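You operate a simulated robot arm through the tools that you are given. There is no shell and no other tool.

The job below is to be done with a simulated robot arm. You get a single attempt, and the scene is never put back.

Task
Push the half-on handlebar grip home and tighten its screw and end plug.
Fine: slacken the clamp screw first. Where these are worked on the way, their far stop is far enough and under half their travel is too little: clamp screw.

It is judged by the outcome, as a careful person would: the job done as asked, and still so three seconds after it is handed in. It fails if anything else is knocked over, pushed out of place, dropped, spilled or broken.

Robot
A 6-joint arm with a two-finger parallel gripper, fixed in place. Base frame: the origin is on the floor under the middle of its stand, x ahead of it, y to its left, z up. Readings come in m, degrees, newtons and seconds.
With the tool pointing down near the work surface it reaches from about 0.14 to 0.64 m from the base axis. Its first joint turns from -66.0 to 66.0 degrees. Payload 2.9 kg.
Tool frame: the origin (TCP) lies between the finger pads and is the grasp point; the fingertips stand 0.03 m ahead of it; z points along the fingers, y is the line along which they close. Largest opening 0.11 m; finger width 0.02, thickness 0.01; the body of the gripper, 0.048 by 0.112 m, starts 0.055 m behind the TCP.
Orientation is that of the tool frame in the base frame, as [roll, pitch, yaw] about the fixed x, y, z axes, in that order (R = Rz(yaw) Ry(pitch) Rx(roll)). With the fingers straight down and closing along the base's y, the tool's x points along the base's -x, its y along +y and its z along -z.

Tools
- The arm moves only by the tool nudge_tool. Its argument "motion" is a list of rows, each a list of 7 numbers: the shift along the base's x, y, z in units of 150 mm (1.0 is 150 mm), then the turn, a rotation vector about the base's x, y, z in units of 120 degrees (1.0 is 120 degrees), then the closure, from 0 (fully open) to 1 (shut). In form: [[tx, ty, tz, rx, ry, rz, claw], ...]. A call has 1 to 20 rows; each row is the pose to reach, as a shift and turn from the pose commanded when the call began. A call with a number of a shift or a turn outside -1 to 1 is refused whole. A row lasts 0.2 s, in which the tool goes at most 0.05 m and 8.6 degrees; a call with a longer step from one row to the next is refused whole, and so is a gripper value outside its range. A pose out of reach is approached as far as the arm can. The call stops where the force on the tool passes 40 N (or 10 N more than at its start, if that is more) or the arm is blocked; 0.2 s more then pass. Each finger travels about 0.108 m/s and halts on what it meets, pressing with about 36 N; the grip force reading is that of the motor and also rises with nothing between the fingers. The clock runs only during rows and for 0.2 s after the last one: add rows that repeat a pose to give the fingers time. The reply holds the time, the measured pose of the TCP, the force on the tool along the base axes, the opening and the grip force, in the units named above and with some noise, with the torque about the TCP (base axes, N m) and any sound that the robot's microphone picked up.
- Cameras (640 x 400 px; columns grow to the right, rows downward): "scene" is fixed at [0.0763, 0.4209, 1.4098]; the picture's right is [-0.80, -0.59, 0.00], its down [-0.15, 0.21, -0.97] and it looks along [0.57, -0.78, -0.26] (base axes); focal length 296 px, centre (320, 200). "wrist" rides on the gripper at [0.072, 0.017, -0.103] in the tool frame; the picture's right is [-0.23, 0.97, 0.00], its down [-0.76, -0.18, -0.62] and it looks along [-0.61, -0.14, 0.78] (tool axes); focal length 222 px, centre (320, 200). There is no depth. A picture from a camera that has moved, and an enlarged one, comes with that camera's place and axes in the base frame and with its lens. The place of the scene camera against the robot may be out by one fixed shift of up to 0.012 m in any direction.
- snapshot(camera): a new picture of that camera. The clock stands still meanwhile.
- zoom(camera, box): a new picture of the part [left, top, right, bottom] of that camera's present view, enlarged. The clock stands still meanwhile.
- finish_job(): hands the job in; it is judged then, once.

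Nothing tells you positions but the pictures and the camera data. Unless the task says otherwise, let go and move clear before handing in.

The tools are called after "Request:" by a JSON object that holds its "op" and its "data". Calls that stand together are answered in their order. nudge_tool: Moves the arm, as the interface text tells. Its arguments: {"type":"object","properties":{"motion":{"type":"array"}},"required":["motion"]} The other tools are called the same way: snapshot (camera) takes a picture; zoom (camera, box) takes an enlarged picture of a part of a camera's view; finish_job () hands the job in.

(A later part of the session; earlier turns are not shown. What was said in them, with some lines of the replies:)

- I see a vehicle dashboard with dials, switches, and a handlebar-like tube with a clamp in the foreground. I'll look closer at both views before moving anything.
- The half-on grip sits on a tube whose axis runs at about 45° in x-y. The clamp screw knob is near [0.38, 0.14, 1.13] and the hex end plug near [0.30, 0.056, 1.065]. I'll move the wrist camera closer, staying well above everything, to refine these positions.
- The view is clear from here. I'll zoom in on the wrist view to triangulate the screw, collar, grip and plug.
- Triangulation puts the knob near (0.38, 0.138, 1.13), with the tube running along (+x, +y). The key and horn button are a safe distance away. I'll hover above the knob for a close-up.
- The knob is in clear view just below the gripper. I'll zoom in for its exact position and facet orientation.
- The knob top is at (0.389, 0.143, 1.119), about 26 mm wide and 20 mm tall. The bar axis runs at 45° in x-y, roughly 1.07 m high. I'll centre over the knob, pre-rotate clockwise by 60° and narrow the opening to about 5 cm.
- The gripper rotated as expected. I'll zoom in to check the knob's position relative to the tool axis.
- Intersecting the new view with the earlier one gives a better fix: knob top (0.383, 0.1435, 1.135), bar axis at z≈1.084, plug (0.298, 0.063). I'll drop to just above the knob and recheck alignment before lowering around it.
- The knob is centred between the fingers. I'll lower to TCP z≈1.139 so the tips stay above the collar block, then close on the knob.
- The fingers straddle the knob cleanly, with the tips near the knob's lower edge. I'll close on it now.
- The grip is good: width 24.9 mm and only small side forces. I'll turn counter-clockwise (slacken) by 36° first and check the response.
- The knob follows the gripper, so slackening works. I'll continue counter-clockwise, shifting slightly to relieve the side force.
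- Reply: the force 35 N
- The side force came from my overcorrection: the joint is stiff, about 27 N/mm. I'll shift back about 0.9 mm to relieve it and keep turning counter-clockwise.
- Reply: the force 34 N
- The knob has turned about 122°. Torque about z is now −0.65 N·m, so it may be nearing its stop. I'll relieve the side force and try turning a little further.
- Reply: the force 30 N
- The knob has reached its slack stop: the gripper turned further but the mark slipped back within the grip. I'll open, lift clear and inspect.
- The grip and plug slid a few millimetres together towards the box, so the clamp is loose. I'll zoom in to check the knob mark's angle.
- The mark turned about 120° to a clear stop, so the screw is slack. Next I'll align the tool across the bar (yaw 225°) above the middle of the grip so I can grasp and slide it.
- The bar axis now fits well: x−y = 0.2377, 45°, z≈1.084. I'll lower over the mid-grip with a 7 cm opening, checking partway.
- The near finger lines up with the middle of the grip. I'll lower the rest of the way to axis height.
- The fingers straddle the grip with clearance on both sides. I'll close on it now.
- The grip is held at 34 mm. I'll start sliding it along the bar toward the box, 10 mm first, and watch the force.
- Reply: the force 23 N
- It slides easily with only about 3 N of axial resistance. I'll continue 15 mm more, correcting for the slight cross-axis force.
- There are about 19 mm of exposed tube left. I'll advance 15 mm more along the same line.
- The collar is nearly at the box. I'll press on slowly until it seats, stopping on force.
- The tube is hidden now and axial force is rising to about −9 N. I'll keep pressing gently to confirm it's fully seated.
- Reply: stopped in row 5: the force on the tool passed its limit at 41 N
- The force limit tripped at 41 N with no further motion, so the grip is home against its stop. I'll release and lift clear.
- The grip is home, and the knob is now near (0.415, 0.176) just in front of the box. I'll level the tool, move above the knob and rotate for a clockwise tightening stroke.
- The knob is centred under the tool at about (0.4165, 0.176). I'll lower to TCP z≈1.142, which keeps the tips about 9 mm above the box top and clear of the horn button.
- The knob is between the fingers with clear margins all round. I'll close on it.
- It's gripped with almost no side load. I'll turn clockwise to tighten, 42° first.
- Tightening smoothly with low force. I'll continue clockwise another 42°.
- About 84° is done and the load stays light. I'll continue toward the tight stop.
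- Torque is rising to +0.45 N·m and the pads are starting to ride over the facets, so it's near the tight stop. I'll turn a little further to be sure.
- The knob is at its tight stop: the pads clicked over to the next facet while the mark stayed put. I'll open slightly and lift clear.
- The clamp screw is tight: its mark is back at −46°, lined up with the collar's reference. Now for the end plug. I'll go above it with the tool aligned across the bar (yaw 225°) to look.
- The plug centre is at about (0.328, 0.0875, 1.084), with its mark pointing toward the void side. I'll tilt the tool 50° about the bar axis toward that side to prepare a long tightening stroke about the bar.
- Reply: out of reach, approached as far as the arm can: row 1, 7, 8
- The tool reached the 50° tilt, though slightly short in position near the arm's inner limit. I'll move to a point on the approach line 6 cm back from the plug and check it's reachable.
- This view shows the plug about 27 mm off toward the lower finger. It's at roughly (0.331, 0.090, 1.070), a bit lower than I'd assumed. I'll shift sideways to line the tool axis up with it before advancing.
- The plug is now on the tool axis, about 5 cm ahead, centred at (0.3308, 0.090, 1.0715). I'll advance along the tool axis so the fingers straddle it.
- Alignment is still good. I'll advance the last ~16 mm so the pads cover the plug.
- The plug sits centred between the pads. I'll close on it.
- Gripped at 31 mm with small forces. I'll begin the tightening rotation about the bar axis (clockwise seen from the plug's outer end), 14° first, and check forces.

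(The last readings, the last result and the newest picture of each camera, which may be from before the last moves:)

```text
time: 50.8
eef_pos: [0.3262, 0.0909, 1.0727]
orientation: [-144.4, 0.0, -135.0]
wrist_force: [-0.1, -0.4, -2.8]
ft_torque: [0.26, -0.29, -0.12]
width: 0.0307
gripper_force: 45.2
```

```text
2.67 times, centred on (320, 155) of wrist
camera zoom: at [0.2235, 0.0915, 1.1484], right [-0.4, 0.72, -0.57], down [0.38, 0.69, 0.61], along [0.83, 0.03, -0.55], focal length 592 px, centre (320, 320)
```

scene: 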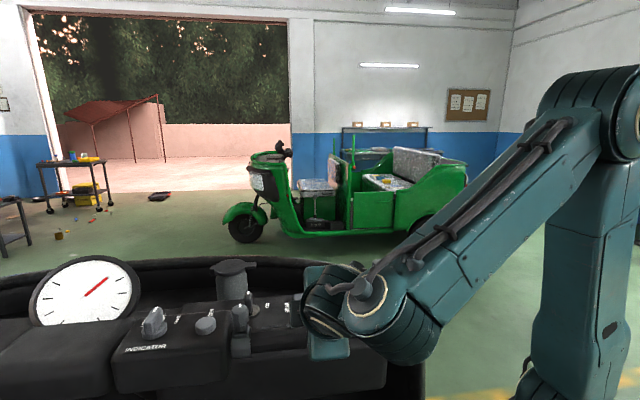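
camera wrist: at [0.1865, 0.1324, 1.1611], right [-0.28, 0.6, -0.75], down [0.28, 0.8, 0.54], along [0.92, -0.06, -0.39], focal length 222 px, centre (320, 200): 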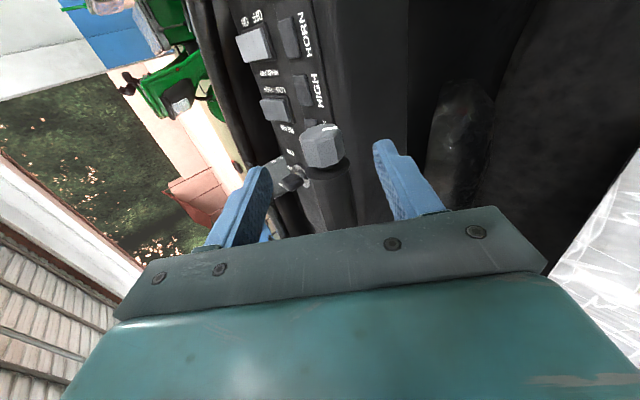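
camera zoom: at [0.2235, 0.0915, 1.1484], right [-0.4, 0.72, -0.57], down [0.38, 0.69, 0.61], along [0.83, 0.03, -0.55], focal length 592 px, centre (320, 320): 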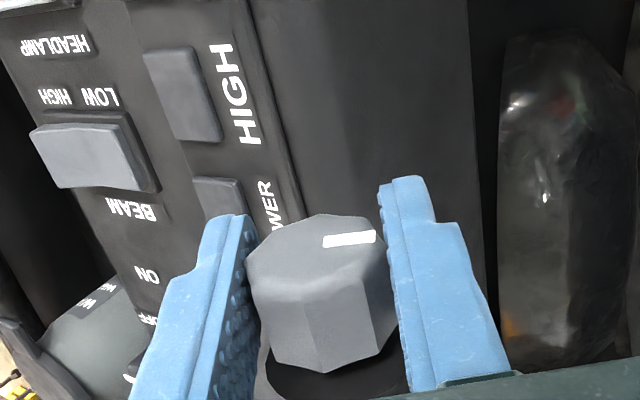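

The plug turns with the tool and forces stay low. I'll continue with another 22°.

Request:
{"op": "nudge_tool", "data": {"motion": [[0.001, -0.001, 0.001, 0.032, 0.032, 0, 1], [0.002, -0.002, 0.0015, 0.064, 0.064, 0, 1], [0.003, -0.003, 0.002, 0.096, 0.096, 0, 1], [0.004, -0.004, 0.0027, 0.1273, 0.1273, 0, 1], [0.004, -0.004, 0.0027, 0.1273, 0.1273, 0, 1]]}}

Request:
{"op": "zoom", "data": {"camera": "wrist", "box": [200, 80, 440, 230]}}

```text
time: 52.0
eef_pos: [0.3276, 0.0892, 1.0743]
orientation: [-166.0, 0.1, -135.0]
wrist_force: [7.8, -9.3, 6.9]
ft_torque: [-0.61, 0.52, 0.19]
width: 0.031
gripper_force: 44.6
```

```text
2.67 times, centred on (320, 155) of wrist
camera zoom: at [0.2475, 0.0674, 1.1711], right [-0.51, 0.83, -0.24], down [0.55, 0.52, 0.65], along [0.66, 0.2, -0.72], focal length 592 px, centre (320, 320)
```

zoom: 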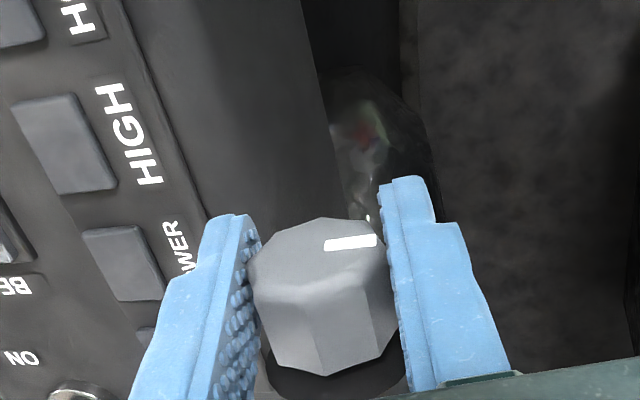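

The forces show the plug axis is about 3.4 mm ahead of the TCP. I'll keep turning with that correction applied.

Request:
{"op": "nudge_tool", "data": {"motion": [[0.003, -0.003, 0.0015, 0.028, 0.028, 0, 1], [0.0045, -0.0045, 0.0018, 0.057, 0.057, 0, 1], [0.006, -0.006, 0.002, 0.085, 0.085, 0, 1], [0.0073, -0.0073, 0.002, 0.113, 0.113, 0, 1], [0.0085, -0.0085, 0.002, 0.1414, 0.1414, 0, 1], [0.0085, -0.0085, 0.002, 0.1414, 0.1414, 0, 1]]}}

Request:
{"op": "zoom", "data": {"camera": "wrist", "box": [200, 80, 440, 230]}}

Request:
{"op": "snapshot", "data": {"camera": "scene"}}

```text
time: 53.4
eef_pos: [0.329, 0.0885, 1.0753]
orientation: [170.0, 0.1, -135.2]
wrist_force: [12.1, -12.0, 9.3]
ft_torque: [0.22, -0.35, 0.25]
width: 0.031
gripper_force: 44.7
```

```text
2.67 times, centred on (320, 155) of wrist
camera zoom: at [0.2792, 0.0359, 1.1798], right [-0.52, 0.84, 0.17], down [0.74, 0.34, 0.58], along [0.43, 0.43, -0.79], focal length 592 px, centre (320, 320)
```

zoom: 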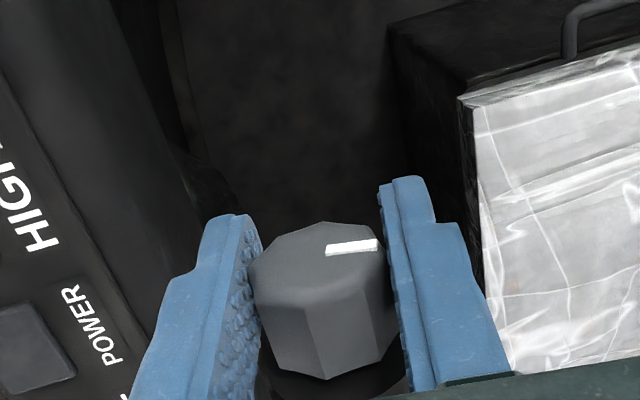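

```text
taken
```

scene: 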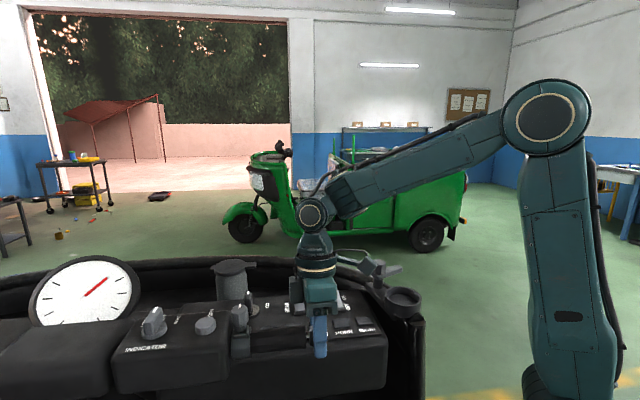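

60° done with light resistance. I'll continue, updating the axis-offset compensation to about 4 mm.

Request:
{"op": "nudge_tool", "data": {"motion": [[0.0035, -0.0035, 0.002, 0.014, 0.014, 0, 1], [0.005, -0.005, 0.0015, 0.042, 0.042, 0, 1], [0.0065, -0.0065, 0.001, 0.07, 0.07, 0, 1], [0.008, -0.008, 0.0, 0.098, 0.098, 0, 1], [0.0093, -0.0093, -0.001, 0.12, 0.12, 0, 1], [0.0104, -0.0104, -0.002, 0.1414, 0.1414, 0, 1]]}}

Request:
{"op": "zoom", "data": {"camera": "wrist", "box": [200, 80, 440, 230]}}

Request:
{"op": "zoom", "data": {"camera": "scene", "box": [240, 270, 400, 370]}}

```text
time: 54.8
eef_pos: [0.3292, 0.0862, 1.0743]
orientation: [145.9, -0.1, -134.9]
wrist_force: [8.7, -10.5, 3.2]
ft_torque: [-0.02, -0.06, 0.2]
width: 0.0307
gripper_force: 45.0
```

```text
2.67 times, centred on (320, 155) of wrist
camera zoom: at [0.3108, 0.0044, 1.1695], right [-0.41, 0.73, 0.55], down [0.89, 0.19, 0.42], along [0.2, 0.66, -0.73], focal length 592 px, centre (320, 320)
```

zoom: 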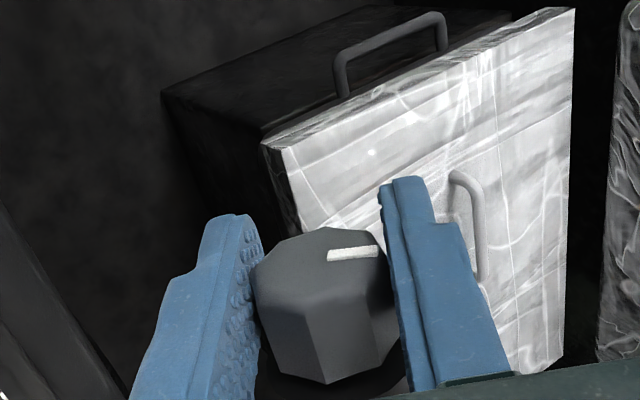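

```text
4.00 times, centred on (320, 320) of scene
camera zoom: at [0.0766, 0.4206, 1.4099], right [-0.8, -0.59, 0.0], down [-0.15, 0.21, -0.97], along [0.57, -0.78, -0.26], focal length 1186 px, centre (320, -280)
```

zoom: 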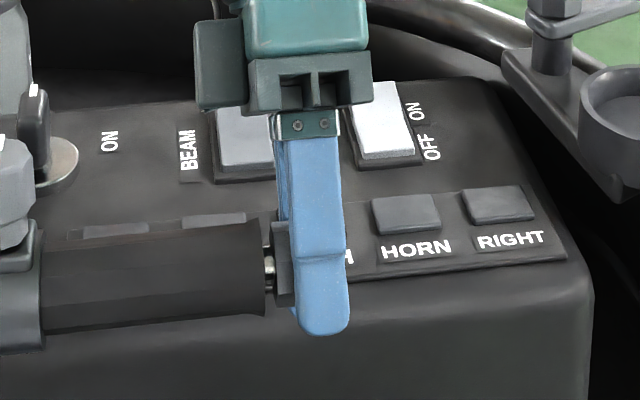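

84° done and the gap to the grip is closing. I'll tilt on to about 54°, still clear of the switches, then regrip.

Request:
{"op": "nudge_tool", "data": {"motion": [[0.0025, -0.0025, -0.0005, 0.02, 0.02, 0, 1], [0.0038, -0.0038, -0.0015, 0.045, 0.045, 0, 1], [0.005, -0.005, -0.003, 0.07, 0.07, 0, 1], [0.0062, -0.0062, -0.0045, 0.095, 0.095, 0, 1], [0.0073, -0.0073, -0.006, 0.12, 0.12, 0, 1]]}}

Request:
{"op": "zoom", "data": {"camera": "wrist", "box": [200, 80, 440, 230]}}

Request:
{"op": "zoom", "data": {"camera": "scene", "box": [240, 270, 400, 370]}}

```text
time: 55.8
eef_pos: [0.3145, 0.0947, 1.0586]
orientation: [130.5, 1.0, -134.6]
wrist_force: [-7.0, 4.4, 1.6]
ft_torque: [0.04, -0.21, -0.82]
width: 0.0309
gripper_force: 44.8
out of reach, approached as far as the arm can: row 3, 4, 5
stopped in row 5: the force on the tool passed its limit at 84 N (the readings are from after the stop); the commanded pose is now the measured one
```

```text
2.67 times, centred on (320, 155) of wrist
camera zoom: at [0.3125, -0.0052, 1.1374], right [-0.3, 0.6, 0.74], down [0.95, 0.13, 0.28], along [0.08, 0.79, -0.6], focal length 592 px, centre (320, 320)
```

zoom: 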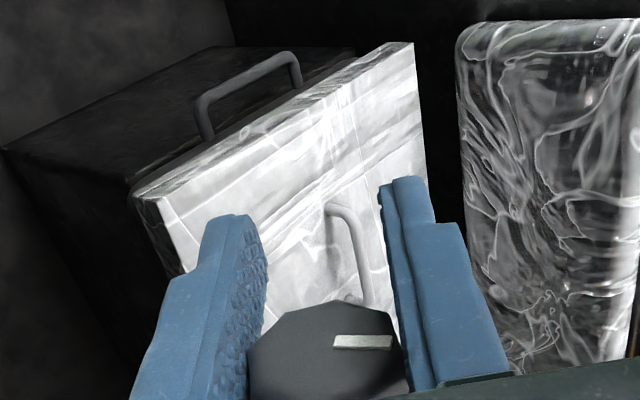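

```text
4.00 times, centred on (320, 320) of scene
camera zoom: at [0.0761, 0.4211, 1.4098], right [-0.8, -0.59, 0.0], down [-0.15, 0.21, -0.97], along [0.57, -0.78, -0.26], focal length 1186 px, centre (320, -280)
```

zoom: 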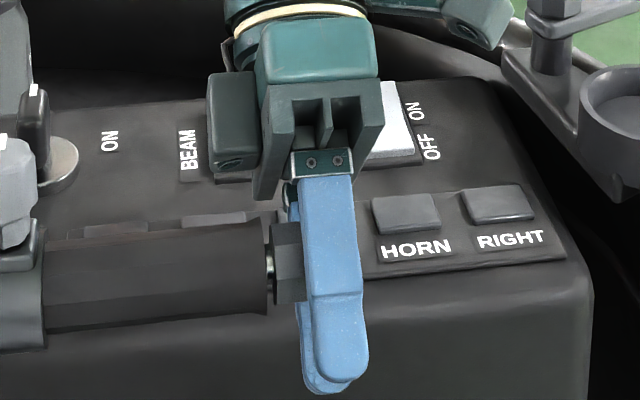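

The arm ran out of range beyond about 45° tilt and slid along the plug, though nothing seems displaced. I'll open the fingers gently and check the state before repositioning.

Request:
{"op": "nudge_tool", "data": {"motion": [[0, 0, 0, 0, 0, 0, 0.8], [0, 0, 0, 0, 0, 0, 0.65], [0, 0, 0, 0, 0, 0, 0.545], [0, 0, 0, 0, 0, 0, 0.545]]}}

Request:
{"op": "snapshot", "data": {"camera": "wrist"}}

Request:
{"op": "snapshot", "data": {"camera": "scene"}}

Request:
{"op": "zoom", "data": {"camera": "scene", "box": [200, 270, 360, 370]}}

```text
time: 56.8
eef_pos: [0.3178, 0.0927, 1.0581]
orientation: [130.5, 1.0, -134.6]
wrist_force: [-0.2, 0.3, -0.3]
ft_torque: [0.01, -0.01, 0.05]
width: 0.05
gripper_force: 0.0
```

```text
taken
camera wrist: at [0.313, -0.0058, 1.1374], right [-0.3, 0.6, 0.74], down [0.95, 0.13, 0.28], along [0.08, 0.79, -0.61], focal length 222 px, centre (320, 200)
```

wrist: 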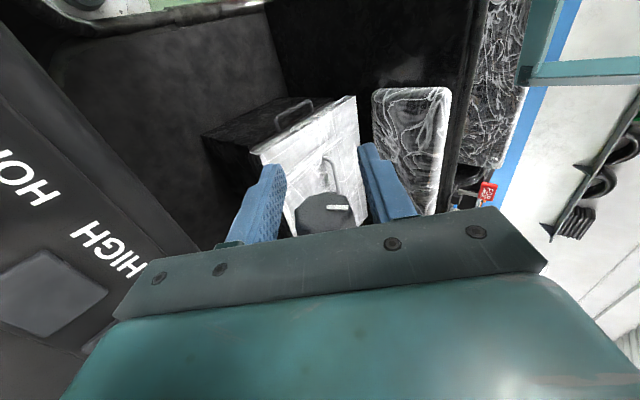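

```text
taken
```

scene: 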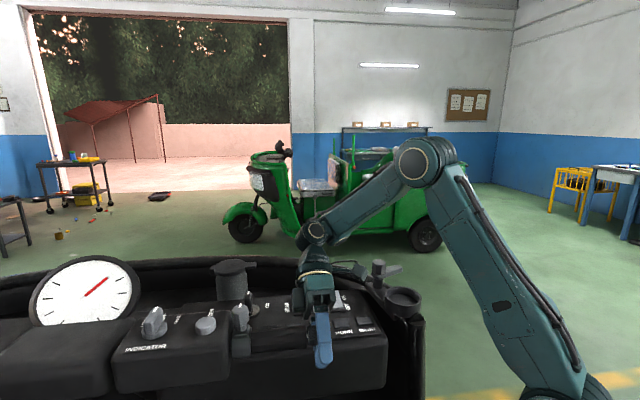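

```text
4.00 times, centred on (280, 320) of scene
camera zoom: at [0.0763, 0.4209, 1.4098], right [-0.8, -0.59, 0.0], down [-0.15, 0.21, -0.97], along [0.57, -0.78, -0.26], focal length 1186 px, centre (480, -280)
```

zoom: 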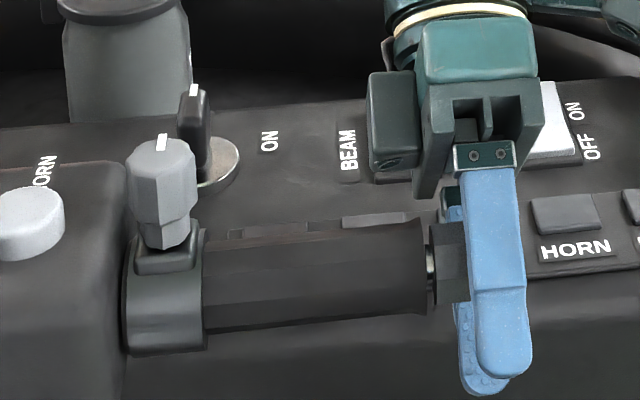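

Nothing was disturbed and the grip is still home. I'll back out along the tool axis and tilt back to +34°, re-centring on the plug.

Request:
{"op": "nudge_tool", "data": {"motion": [[0.03, -0.01, 0.03, 0, 0, 0, 0.545], [0.06, -0.02, 0.062, -0.025, -0.02, 0, 0.545], [0.086, -0.028, 0.088, -0.06, -0.052, -0.002, 0.545], [0.086, -0.028, 0.088, -0.0972, -0.0854, -0.0033, 0.545], [0.086, -0.028, 0.088, -0.0972, -0.0854, -0.0033, 0.545]]}}

Request:
{"op": "zoom", "data": {"camera": "wrist", "box": [200, 80, 440, 230]}}

Request:
{"op": "zoom", "data": {"camera": "scene", "box": [200, 270, 360, 370]}}

```text
time: 58.0
eef_pos: [0.3293, 0.0899, 1.0721]
orientation: [146.1, 0.0, -134.9]
wrist_force: [-0.3, 0.5, -0.1]
ft_torque: [0.02, 0.01, 0.02]
width: 0.0505
gripper_force: 0.1
out of reach, approached as far as the arm can: row 1
```

```text
2.67 times, centred on (320, 155) of wrist
camera zoom: at [0.3096, 0.0082, 1.167], right [-0.41, 0.73, 0.54], down [0.89, 0.19, 0.42], along [0.2, 0.65, -0.73], focal length 592 px, centre (320, 320)
```

zoom: 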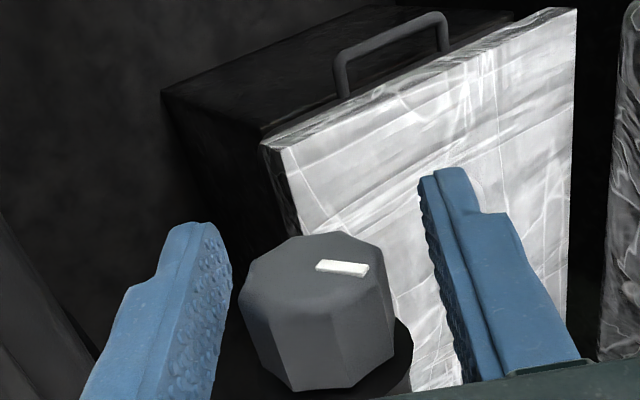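

```text
4.00 times, centred on (280, 320) of scene
camera zoom: at [0.0763, 0.4209, 1.4098], right [-0.8, -0.59, 0.0], down [-0.15, 0.21, -0.97], along [0.57, -0.78, -0.26], focal length 1186 px, centre (480, -280)
```

zoom: 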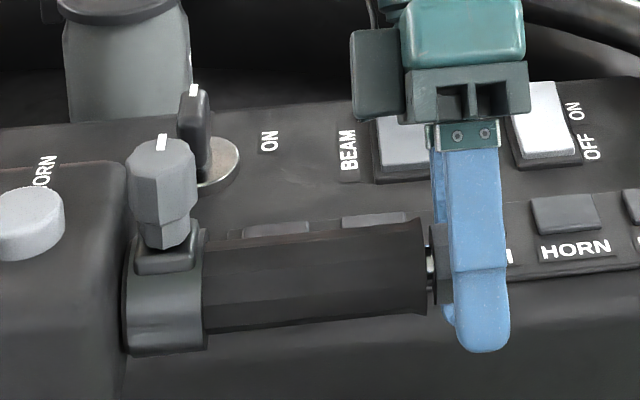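

The plug turned with the grip to about 100° total. I'll rotate the open gripper back around it by 84° to tilt −50° for a second stroke.

Request:
{"op": "nudge_tool", "data": {"motion": [[0, 0, 0, -0.0412, -0.0412, 0, 0.545], [0, 0, 0, -0.0825, -0.0825, 0, 0.545], [0, 0, 0, -0.1237, -0.1237, 0, 0.545], [0, 0, 0, -0.165, -0.165, 0, 0.545], [0, 0, 0, -0.2062, -0.2062, 0, 0.545], [0, 0, 0, -0.2475, -0.2475, 0, 0.545], [0, 0, 0, -0.2887, -0.2887, 0, 0.545], [0, 0, 0, -0.33, -0.33, 0, 0.545], [0, 0, 0, -0.3712, -0.3712, 0, 0.545], [0, 0, 0, -0.4125, -0.4125, 0, 0.545], [0, 0, 0, -0.4537, -0.4537, 0, 0.545], [0, 0, 0, -0.495, -0.495, 0, 0.545], [0, 0, 0, -0.495, -0.495, 0, 0.545]]}}

Request:
{"op": "zoom", "data": {"camera": "wrist", "box": [200, 80, 440, 230]}}

Request:
{"op": "snapshot", "data": {"camera": "scene"}}

```text
time: 60.8
eef_pos: [0.3291, 0.0902, 1.0717]
orientation: [-129.7, 0.0, -135.0]
wrist_force: [0.2, 1.4, 1.7]
ft_torque: [0.02, 0.0, 0.02]
width: 0.0498
gripper_force: 0.0
```

```text
2.67 times, centred on (320, 155) of wrist
camera zoom: at [0.2148, 0.1028, 1.1254], right [-0.28, 0.6, -0.75], down [0.28, 0.8, 0.53], along [0.92, -0.06, -0.39], focal length 592 px, centre (320, 320)
```

zoom: 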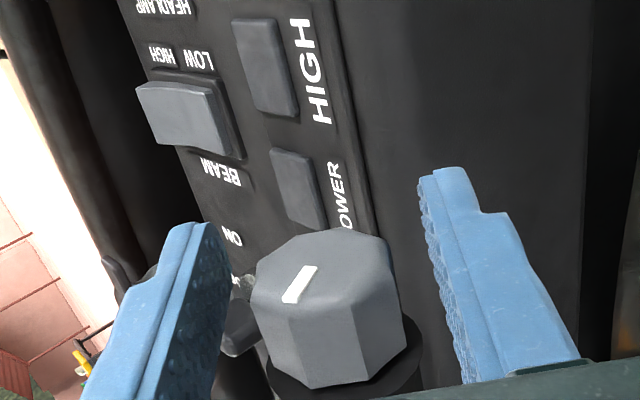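

```text
taken
```

scene: 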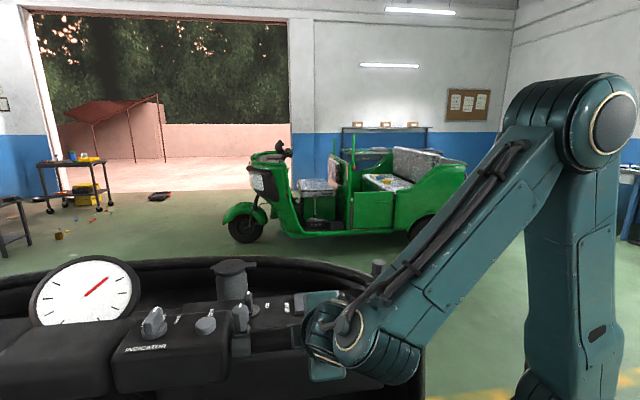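

The plug's mark has turned about 100° in the tightening direction. It's centred between the fingers again, so I'll close for the second stroke.

Request:
{"op": "nudge_tool", "data": {"motion": [[0, 0, 0, 0, 0, 0, 0.65], [0, 0, 0, 0, 0, 0, 0.8], [0, 0, 0, 0, 0, 0, 1.0], [0, 0, 0, 0, 0, 0, 1.0]]}}

Request:
{"op": "zoom", "data": {"camera": "wrist", "box": [200, 80, 440, 230]}}

```text
time: 61.8
eef_pos: [0.3282, 0.0895, 1.0712]
orientation: [-130.0, -0.2, -135.0]
wrist_force: [-3.7, 4.7, -16.5]
ft_torque: [0.72, -0.62, -0.54]
width: 0.0307
gripper_force: 45.6
```

```text
2.67 times, centred on (320, 155) of wrist
camera zoom: at [0.2147, 0.1032, 1.125], right [-0.28, 0.6, -0.75], down [0.28, 0.8, 0.53], along [0.92, -0.06, -0.4], focal length 592 px, centre (320, 320)
```

zoom: 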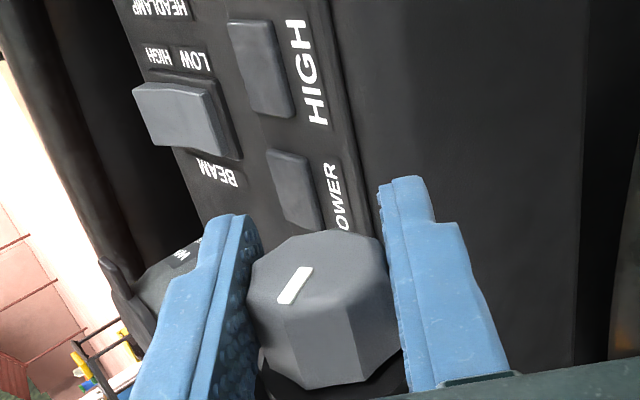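

Small closing offset only. I'll relieve it and start the second tightening stroke.

Request:
{"op": "nudge_tool", "data": {"motion": [[-0.001, 0.001, -0.003, 0.014, 0.014, 0, 1], [-0.002, 0.002, -0.003, 0.042, 0.042, 0, 1], [-0.002, 0.002, -0.003, 0.07, 0.07, 0, 1], [-0.002, 0.002, -0.003, 0.098, 0.098, 0, 1]]}}

Request:
{"op": "zoom", "data": {"camera": "wrist", "box": [200, 80, 440, 230]}}

```text
time: 62.8
eef_pos: [0.3287, 0.0899, 1.0715]
orientation: [-146.7, 0.0, -135.1]
wrist_force: [-5.6, 5.5, -11.4]
ft_torque: [0.55, -0.54, -0.58]
width: 0.0307
gripper_force: 44.4
```

```text
2.67 times, centred on (320, 155) of wrist
camera zoom: at [0.2282, 0.0895, 1.1487], right [-0.41, 0.73, -0.54], down [0.4, 0.68, 0.62], along [0.82, 0.04, -0.58], focal length 592 px, centre (320, 320)
```

zoom: 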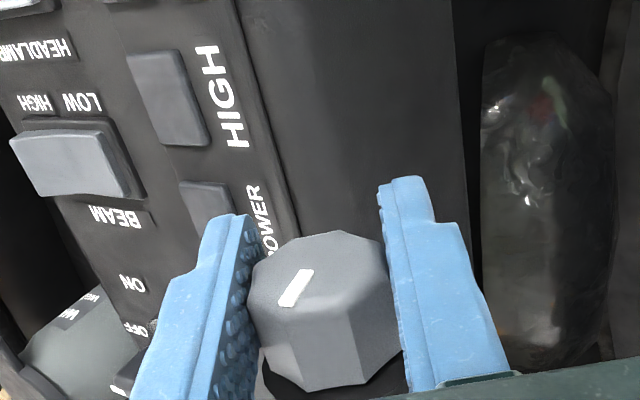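

The plug is turning freely with the tool. I'll continue.

Request:
{"op": "nudge_tool", "data": {"motion": [[-0.001, 0.001, -0.002, 0.025, 0.025, 0, 1], [-0.002, 0.002, -0.003, 0.05, 0.05, 0, 1], [-0.002, 0.002, -0.003, 0.075, 0.075, 0, 1], [-0.002, 0.002, -0.003, 0.1, 0.1, 0, 1], [-0.002, 0.002, -0.003, 0.1273, 0.1273, 0, 1]]}}

Request:
{"op": "zoom", "data": {"camera": "wrist", "box": [200, 80, 440, 230]}}

```text
time: 64.0
eef_pos: [0.3299, 0.0894, 1.0705]
orientation: [-168.1, -0.1, -135.1]
wrist_force: [7.8, -6.9, 2.0]
ft_torque: [-0.37, -0.73, 0.15]
width: 0.0305
gripper_force: 44.9
```

```text
2.67 times, centred on (320, 155) of wrist
camera zoom: at [0.252, 0.0657, 1.169], right [-0.51, 0.83, -0.2], down [0.57, 0.51, 0.65], along [0.64, 0.22, -0.74], focal length 592 px, centre (320, 320)
```

zoom: 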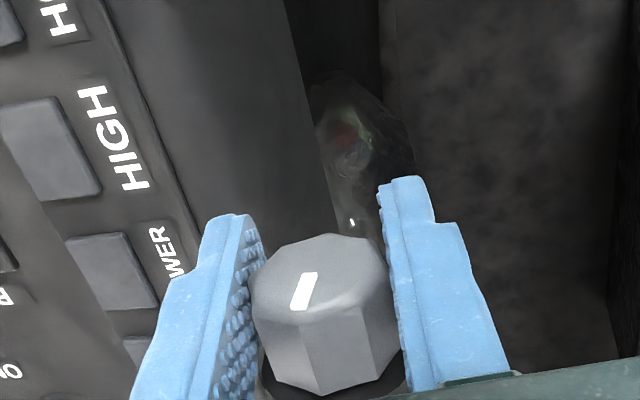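

Torque about the bar axis has jumped to about −0.8 N·m and the mark is starting to lag the gripper. I'll turn a bit further to confirm it's against its stop.

Request:
{"op": "nudge_tool", "data": {"motion": [[0.001, -0.001, 0, 0.02, 0.02, 0, 1], [0.0015, -0.0015, 0.0, 0.04, 0.04, 0, 1], [0.0015, -0.0015, 0.0, 0.06, 0.06, 0, 1], [0.0015, -0.0015, 0.0, 0.08, 0.08, 0, 1]]}}

Request:
{"op": "zoom", "data": {"camera": "wrist", "box": [200, 80, 440, 230]}}

Request:
{"op": "zoom", "data": {"camera": "scene", "box": [200, 270, 360, 370]}}

```text
time: 65.0
eef_pos: [0.3292, 0.0882, 1.0716]
orientation: [178.3, -0.1, -135.0]
wrist_force: [11.6, -11.9, 3.9]
ft_torque: [-0.4, -0.17, 0.82]
width: 0.0312
gripper_force: 45.5
```

```text
2.67 times, centred on (320, 155) of wrist
camera zoom: at [0.2691, 0.0483, 1.1751], right [-0.53, 0.85, 0.03], down [0.68, 0.4, 0.62], along [0.51, 0.35, -0.79], focal length 592 px, centre (320, 320)
```

zoom: 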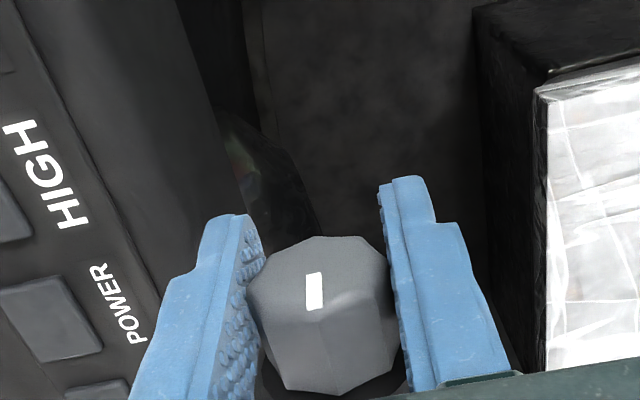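

```text
4.00 times, centred on (280, 320) of scene
camera zoom: at [0.0767, 0.4205, 1.4099], right [-0.8, -0.59, 0.0], down [-0.15, 0.21, -0.97], along [0.57, -0.78, -0.26], focal length 1186 px, centre (480, -280)
```

zoom: 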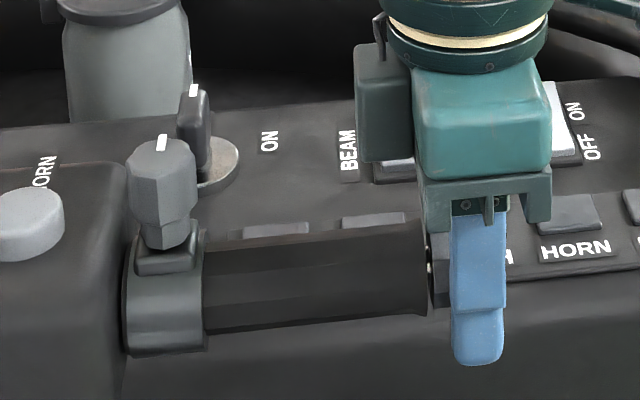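

The mark now points straight up and stayed there while the gripper slipped, and the gap is closed. I'll turn slightly further once more to be sure it's firmly tight.

Request:
{"op": "nudge_tool", "data": {"motion": [[0.0015, -0.0015, 0.001, 0.02, 0.02, 0, 1], [0.0025, -0.0025, 0.001, 0.045, 0.045, 0, 1], [0.0025, -0.0025, 0.001, 0.07, 0.07, 0, 1], [0.0025, -0.0025, 0.001, 0.095, 0.095, 0, 1]]}}

Request:
{"op": "zoom", "data": {"camera": "wrist", "box": [200, 80, 440, 230]}}

Request:
{"op": "zoom", "data": {"camera": "scene", "box": [200, 270, 360, 370]}}

```text
time: 66.0
eef_pos: [0.3298, 0.0885, 1.0703]
orientation: [162.0, -0.3, -135.2]
wrist_force: [9.7, -10.0, -2.4]
ft_torque: [-0.64, -0.47, 0.04]
width: 0.0306
gripper_force: 44.9
```

```text
2.67 times, centred on (320, 155) of wrist
camera zoom: at [0.2901, 0.0275, 1.1745], right [-0.49, 0.82, 0.3], down [0.8, 0.28, 0.54], along [0.35, 0.5, -0.79], focal length 592 px, centre (320, 320)
```

zoom: 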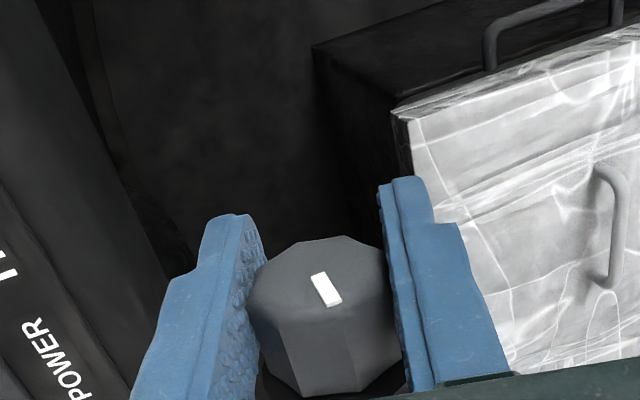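

```text
4.00 times, centred on (280, 320) of scene
camera zoom: at [0.0766, 0.4206, 1.4099], right [-0.8, -0.59, 0.0], down [-0.15, 0.21, -0.97], along [0.57, -0.78, -0.26], focal length 1186 px, centre (480, -280)
```

zoom: 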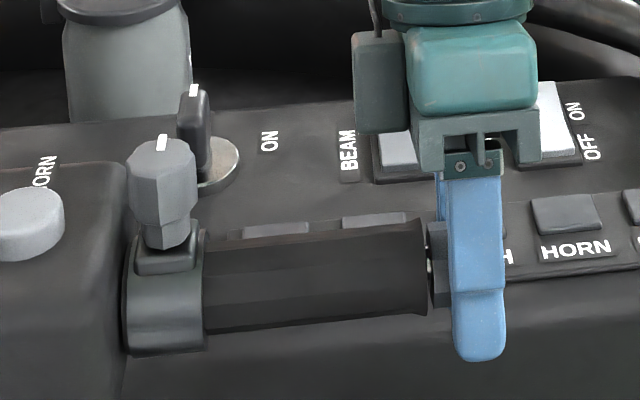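

The mark stays fixed pointing up while the gripper slips, so the plug is tight at its stop. I'll release and retreat along the tool axis.

Request:
{"op": "nudge_tool", "data": {"motion": [[0, 0, 0, 0, 0, 0, 0.8], [0, 0, 0, 0, 0, 0, 0.6], [0, 0, 0, 0, 0, 0, 0.5], [0, 0, 0, 0, 0, 0, 0.5]]}}

Request:
{"op": "nudge_tool", "data": {"motion": [[0.02, -0.02, 0.09, 0, 0, 0, 0.5], [0.05, -0.05, 0.22, 0, 0, 0, 0.5], [0.09, -0.09, 0.4, 0, 0, 0, 0.5], [0.13, -0.13, 0.6, 0, 0, 0, 0.5], [0.16, -0.16, 0.75, 0, 0, 0, 0.5], [0.19, -0.19, 0.9, -0.04, -0.04, 0, 0.5], [0.19, -0.19, 0.95, -0.08, -0.08, 0, 0.5], [0.19, -0.19, 0.95, -0.106, -0.106, 0, 0.5], [0.19, -0.19, 0.95, -0.106, -0.106, 0, 0.5]]}}

Request:
{"op": "snapshot", "data": {"camera": "wrist"}}

Request:
{"op": "snapshot", "data": {"camera": "scene"}}

Request:
{"op": "zoom", "data": {"camera": "scene", "box": [200, 270, 360, 370]}}

```text
time: 67.0
eef_pos: [0.33, 0.0895, 1.0706]
orientation: [162.0, 0.0, -134.9]
wrist_force: [0.8, 0.2, 0.2]
ft_torque: [0.0, 0.03, 0.01]
width: 0.0551
gripper_force: 0.0
```

```text
time: 69.0
eef_pos: [0.3608, 0.0634, 1.2121]
orientation: [179.0, 0.1, -134.7]
wrist_force: [0.9, 0.1, 0.2]
ft_torque: [0.05, -0.04, 0.04]
width: 0.0551
gripper_force: 0.1
out of reach, approached as far as the arm can: row 5, 6, 7, 8, 9
```

```text
taken
camera wrist: at [0.299, 0.0241, 1.316], right [-0.53, 0.85, 0.02], down [0.67, 0.41, 0.62], along [0.52, 0.34, -0.78], focal length 222 px, centre (320, 200)
```

wrist: 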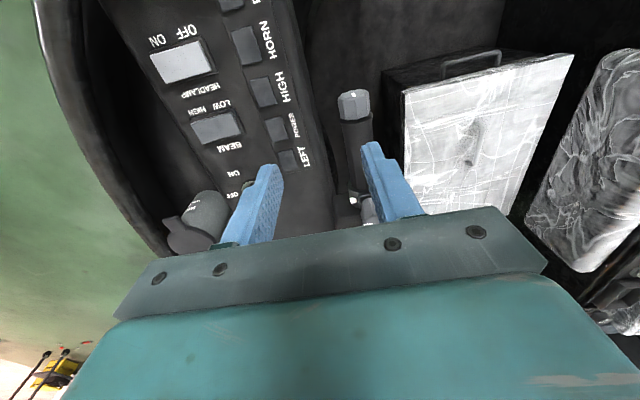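

```text
taken
```

scene: 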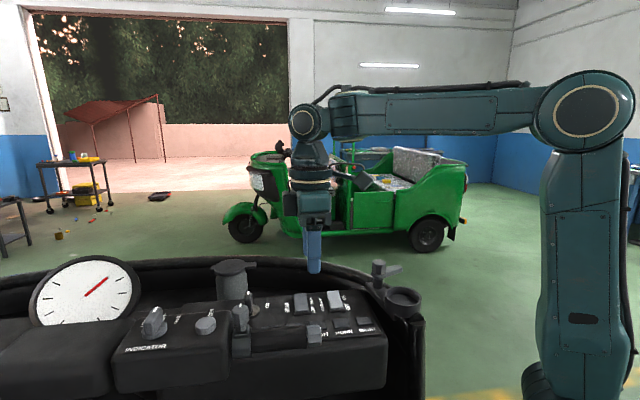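

```text
4.00 times, centred on (280, 320) of scene
camera zoom: at [0.0763, 0.4209, 1.4098], right [-0.8, -0.59, 0.0], down [-0.15, 0.21, -0.97], along [0.57, -0.78, -0.26], focal length 1186 px, centre (480, -280)
```

zoom: 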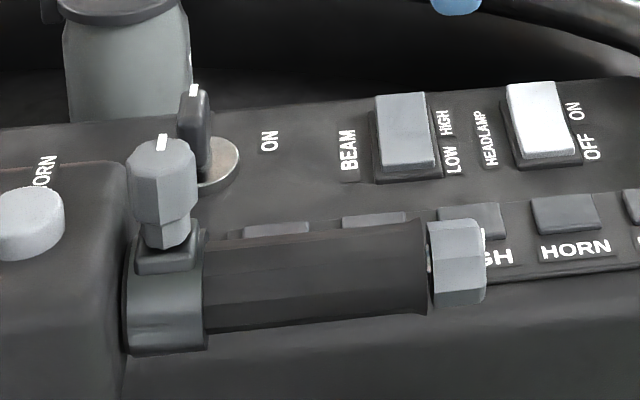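

The plug is now flush with the grip. I'll do a final close check of everything.

Request:
{"op": "zoom", "data": {"camera": "scene", "box": [280, 300, 360, 350]}}

Request:
{"op": "zoom", "data": {"camera": "scene", "box": [205, 290, 285, 340]}}

Request:
{"op": "zoom", "data": {"camera": "scene", "box": [100, 250, 440, 400]}}

Request:
{"op": "zoom", "data": {"camera": "wrist", "box": [280, 70, 440, 170]}}

```text
8.00 times, centred on (320, 325) of scene
camera zoom: at [0.0763, 0.4209, 1.4098], right [-0.8, -0.59, 0.0], down [-0.15, 0.21, -0.97], along [0.57, -0.78, -0.26], focal length 2372 px, centre (320, -800)
```

zoom: 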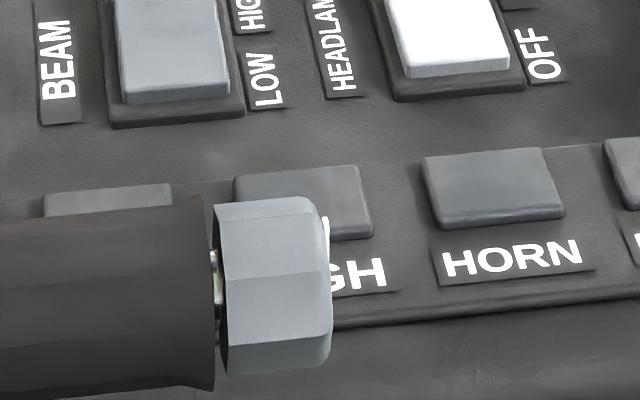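

```text
8.00 times, centred on (245, 315) of scene
camera zoom: at [0.0763, 0.4209, 1.4098], right [-0.8, -0.59, 0.0], down [-0.15, 0.21, -0.97], along [0.57, -0.78, -0.26], focal length 2372 px, centre (920, -720)
```

zoom: 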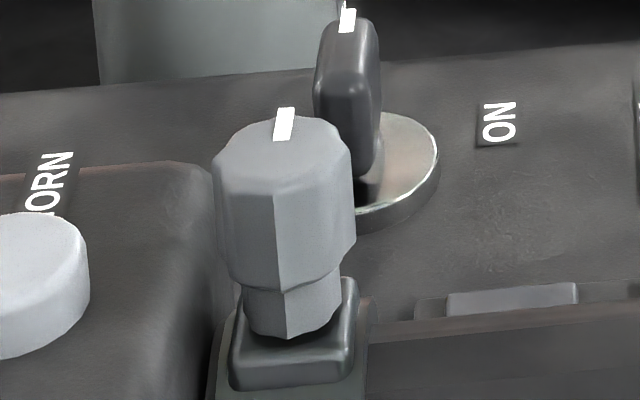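

```text
1.88 times, centred on (270, 325) of scene
camera zoom: at [0.0763, 0.4209, 1.4098], right [-0.8, -0.59, 0.0], down [-0.15, 0.21, -0.97], along [0.57, -0.78, -0.26], focal length 558 px, centre (414, -35)
```

zoom: 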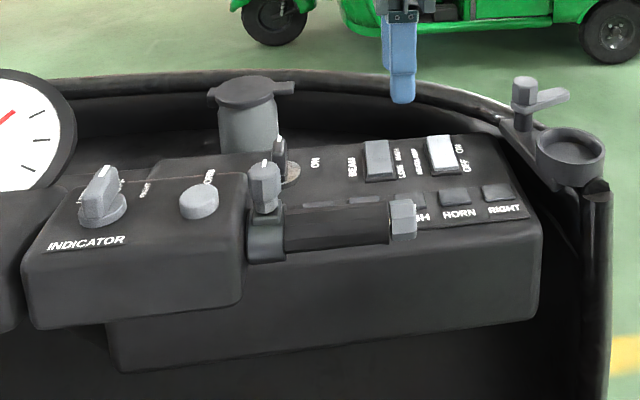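

```text
4.00 times, centred on (360, 120) of wrist
camera zoom: at [0.299, 0.0241, 1.316], right [-0.53, 0.85, 0.02], down [0.67, 0.41, 0.62], along [0.52, 0.34, -0.78], focal length 888 px, centre (160, 520)
```

zoom: 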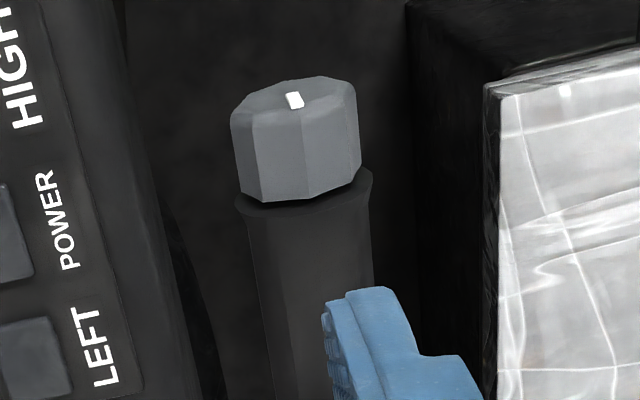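

The grip is seated against the box, the clamp screw is tight with its mark lined up, and the end plug is screwed in with its mark upright. Nothing else has moved and the gripper is clear, so I'm handing in the job.

Request:
{"op": "finish_job", "data": {}}

```text
The job is handed in.
```

The handlebar grip is pushed home, and its clamp screw and end plug are both tightened. I've handed the job in, but no verdict on it has come back.

- **Clamp screw slackened:** I turned it about 120° counter-clockwise to its stop before moving the grip.
- **Grip:** I slid it about 43 mm along the tube until it stopped against the box. The last push reached the 41 N force limit with no further movement.
- **Clamp screw tightened:** I turned it back clockwise to its stop, and its mark lines up with the mark on the collar again.
- **End plug:** I turned it about 130° in two strokes until it stopped, with its mark pointing straight up. A gap of about 2 mm still shows between the plug and the grip. The plug did not move when I tried to turn it further, so I took it as tight.

During the first plug stroke the arm went past its reach. The fingers slid along the plug and the force peaked at 84 N. The pictures afterwards showed the grip, the screw and the switches in the same places as before.

The gripper is open and clear of the dashboard.
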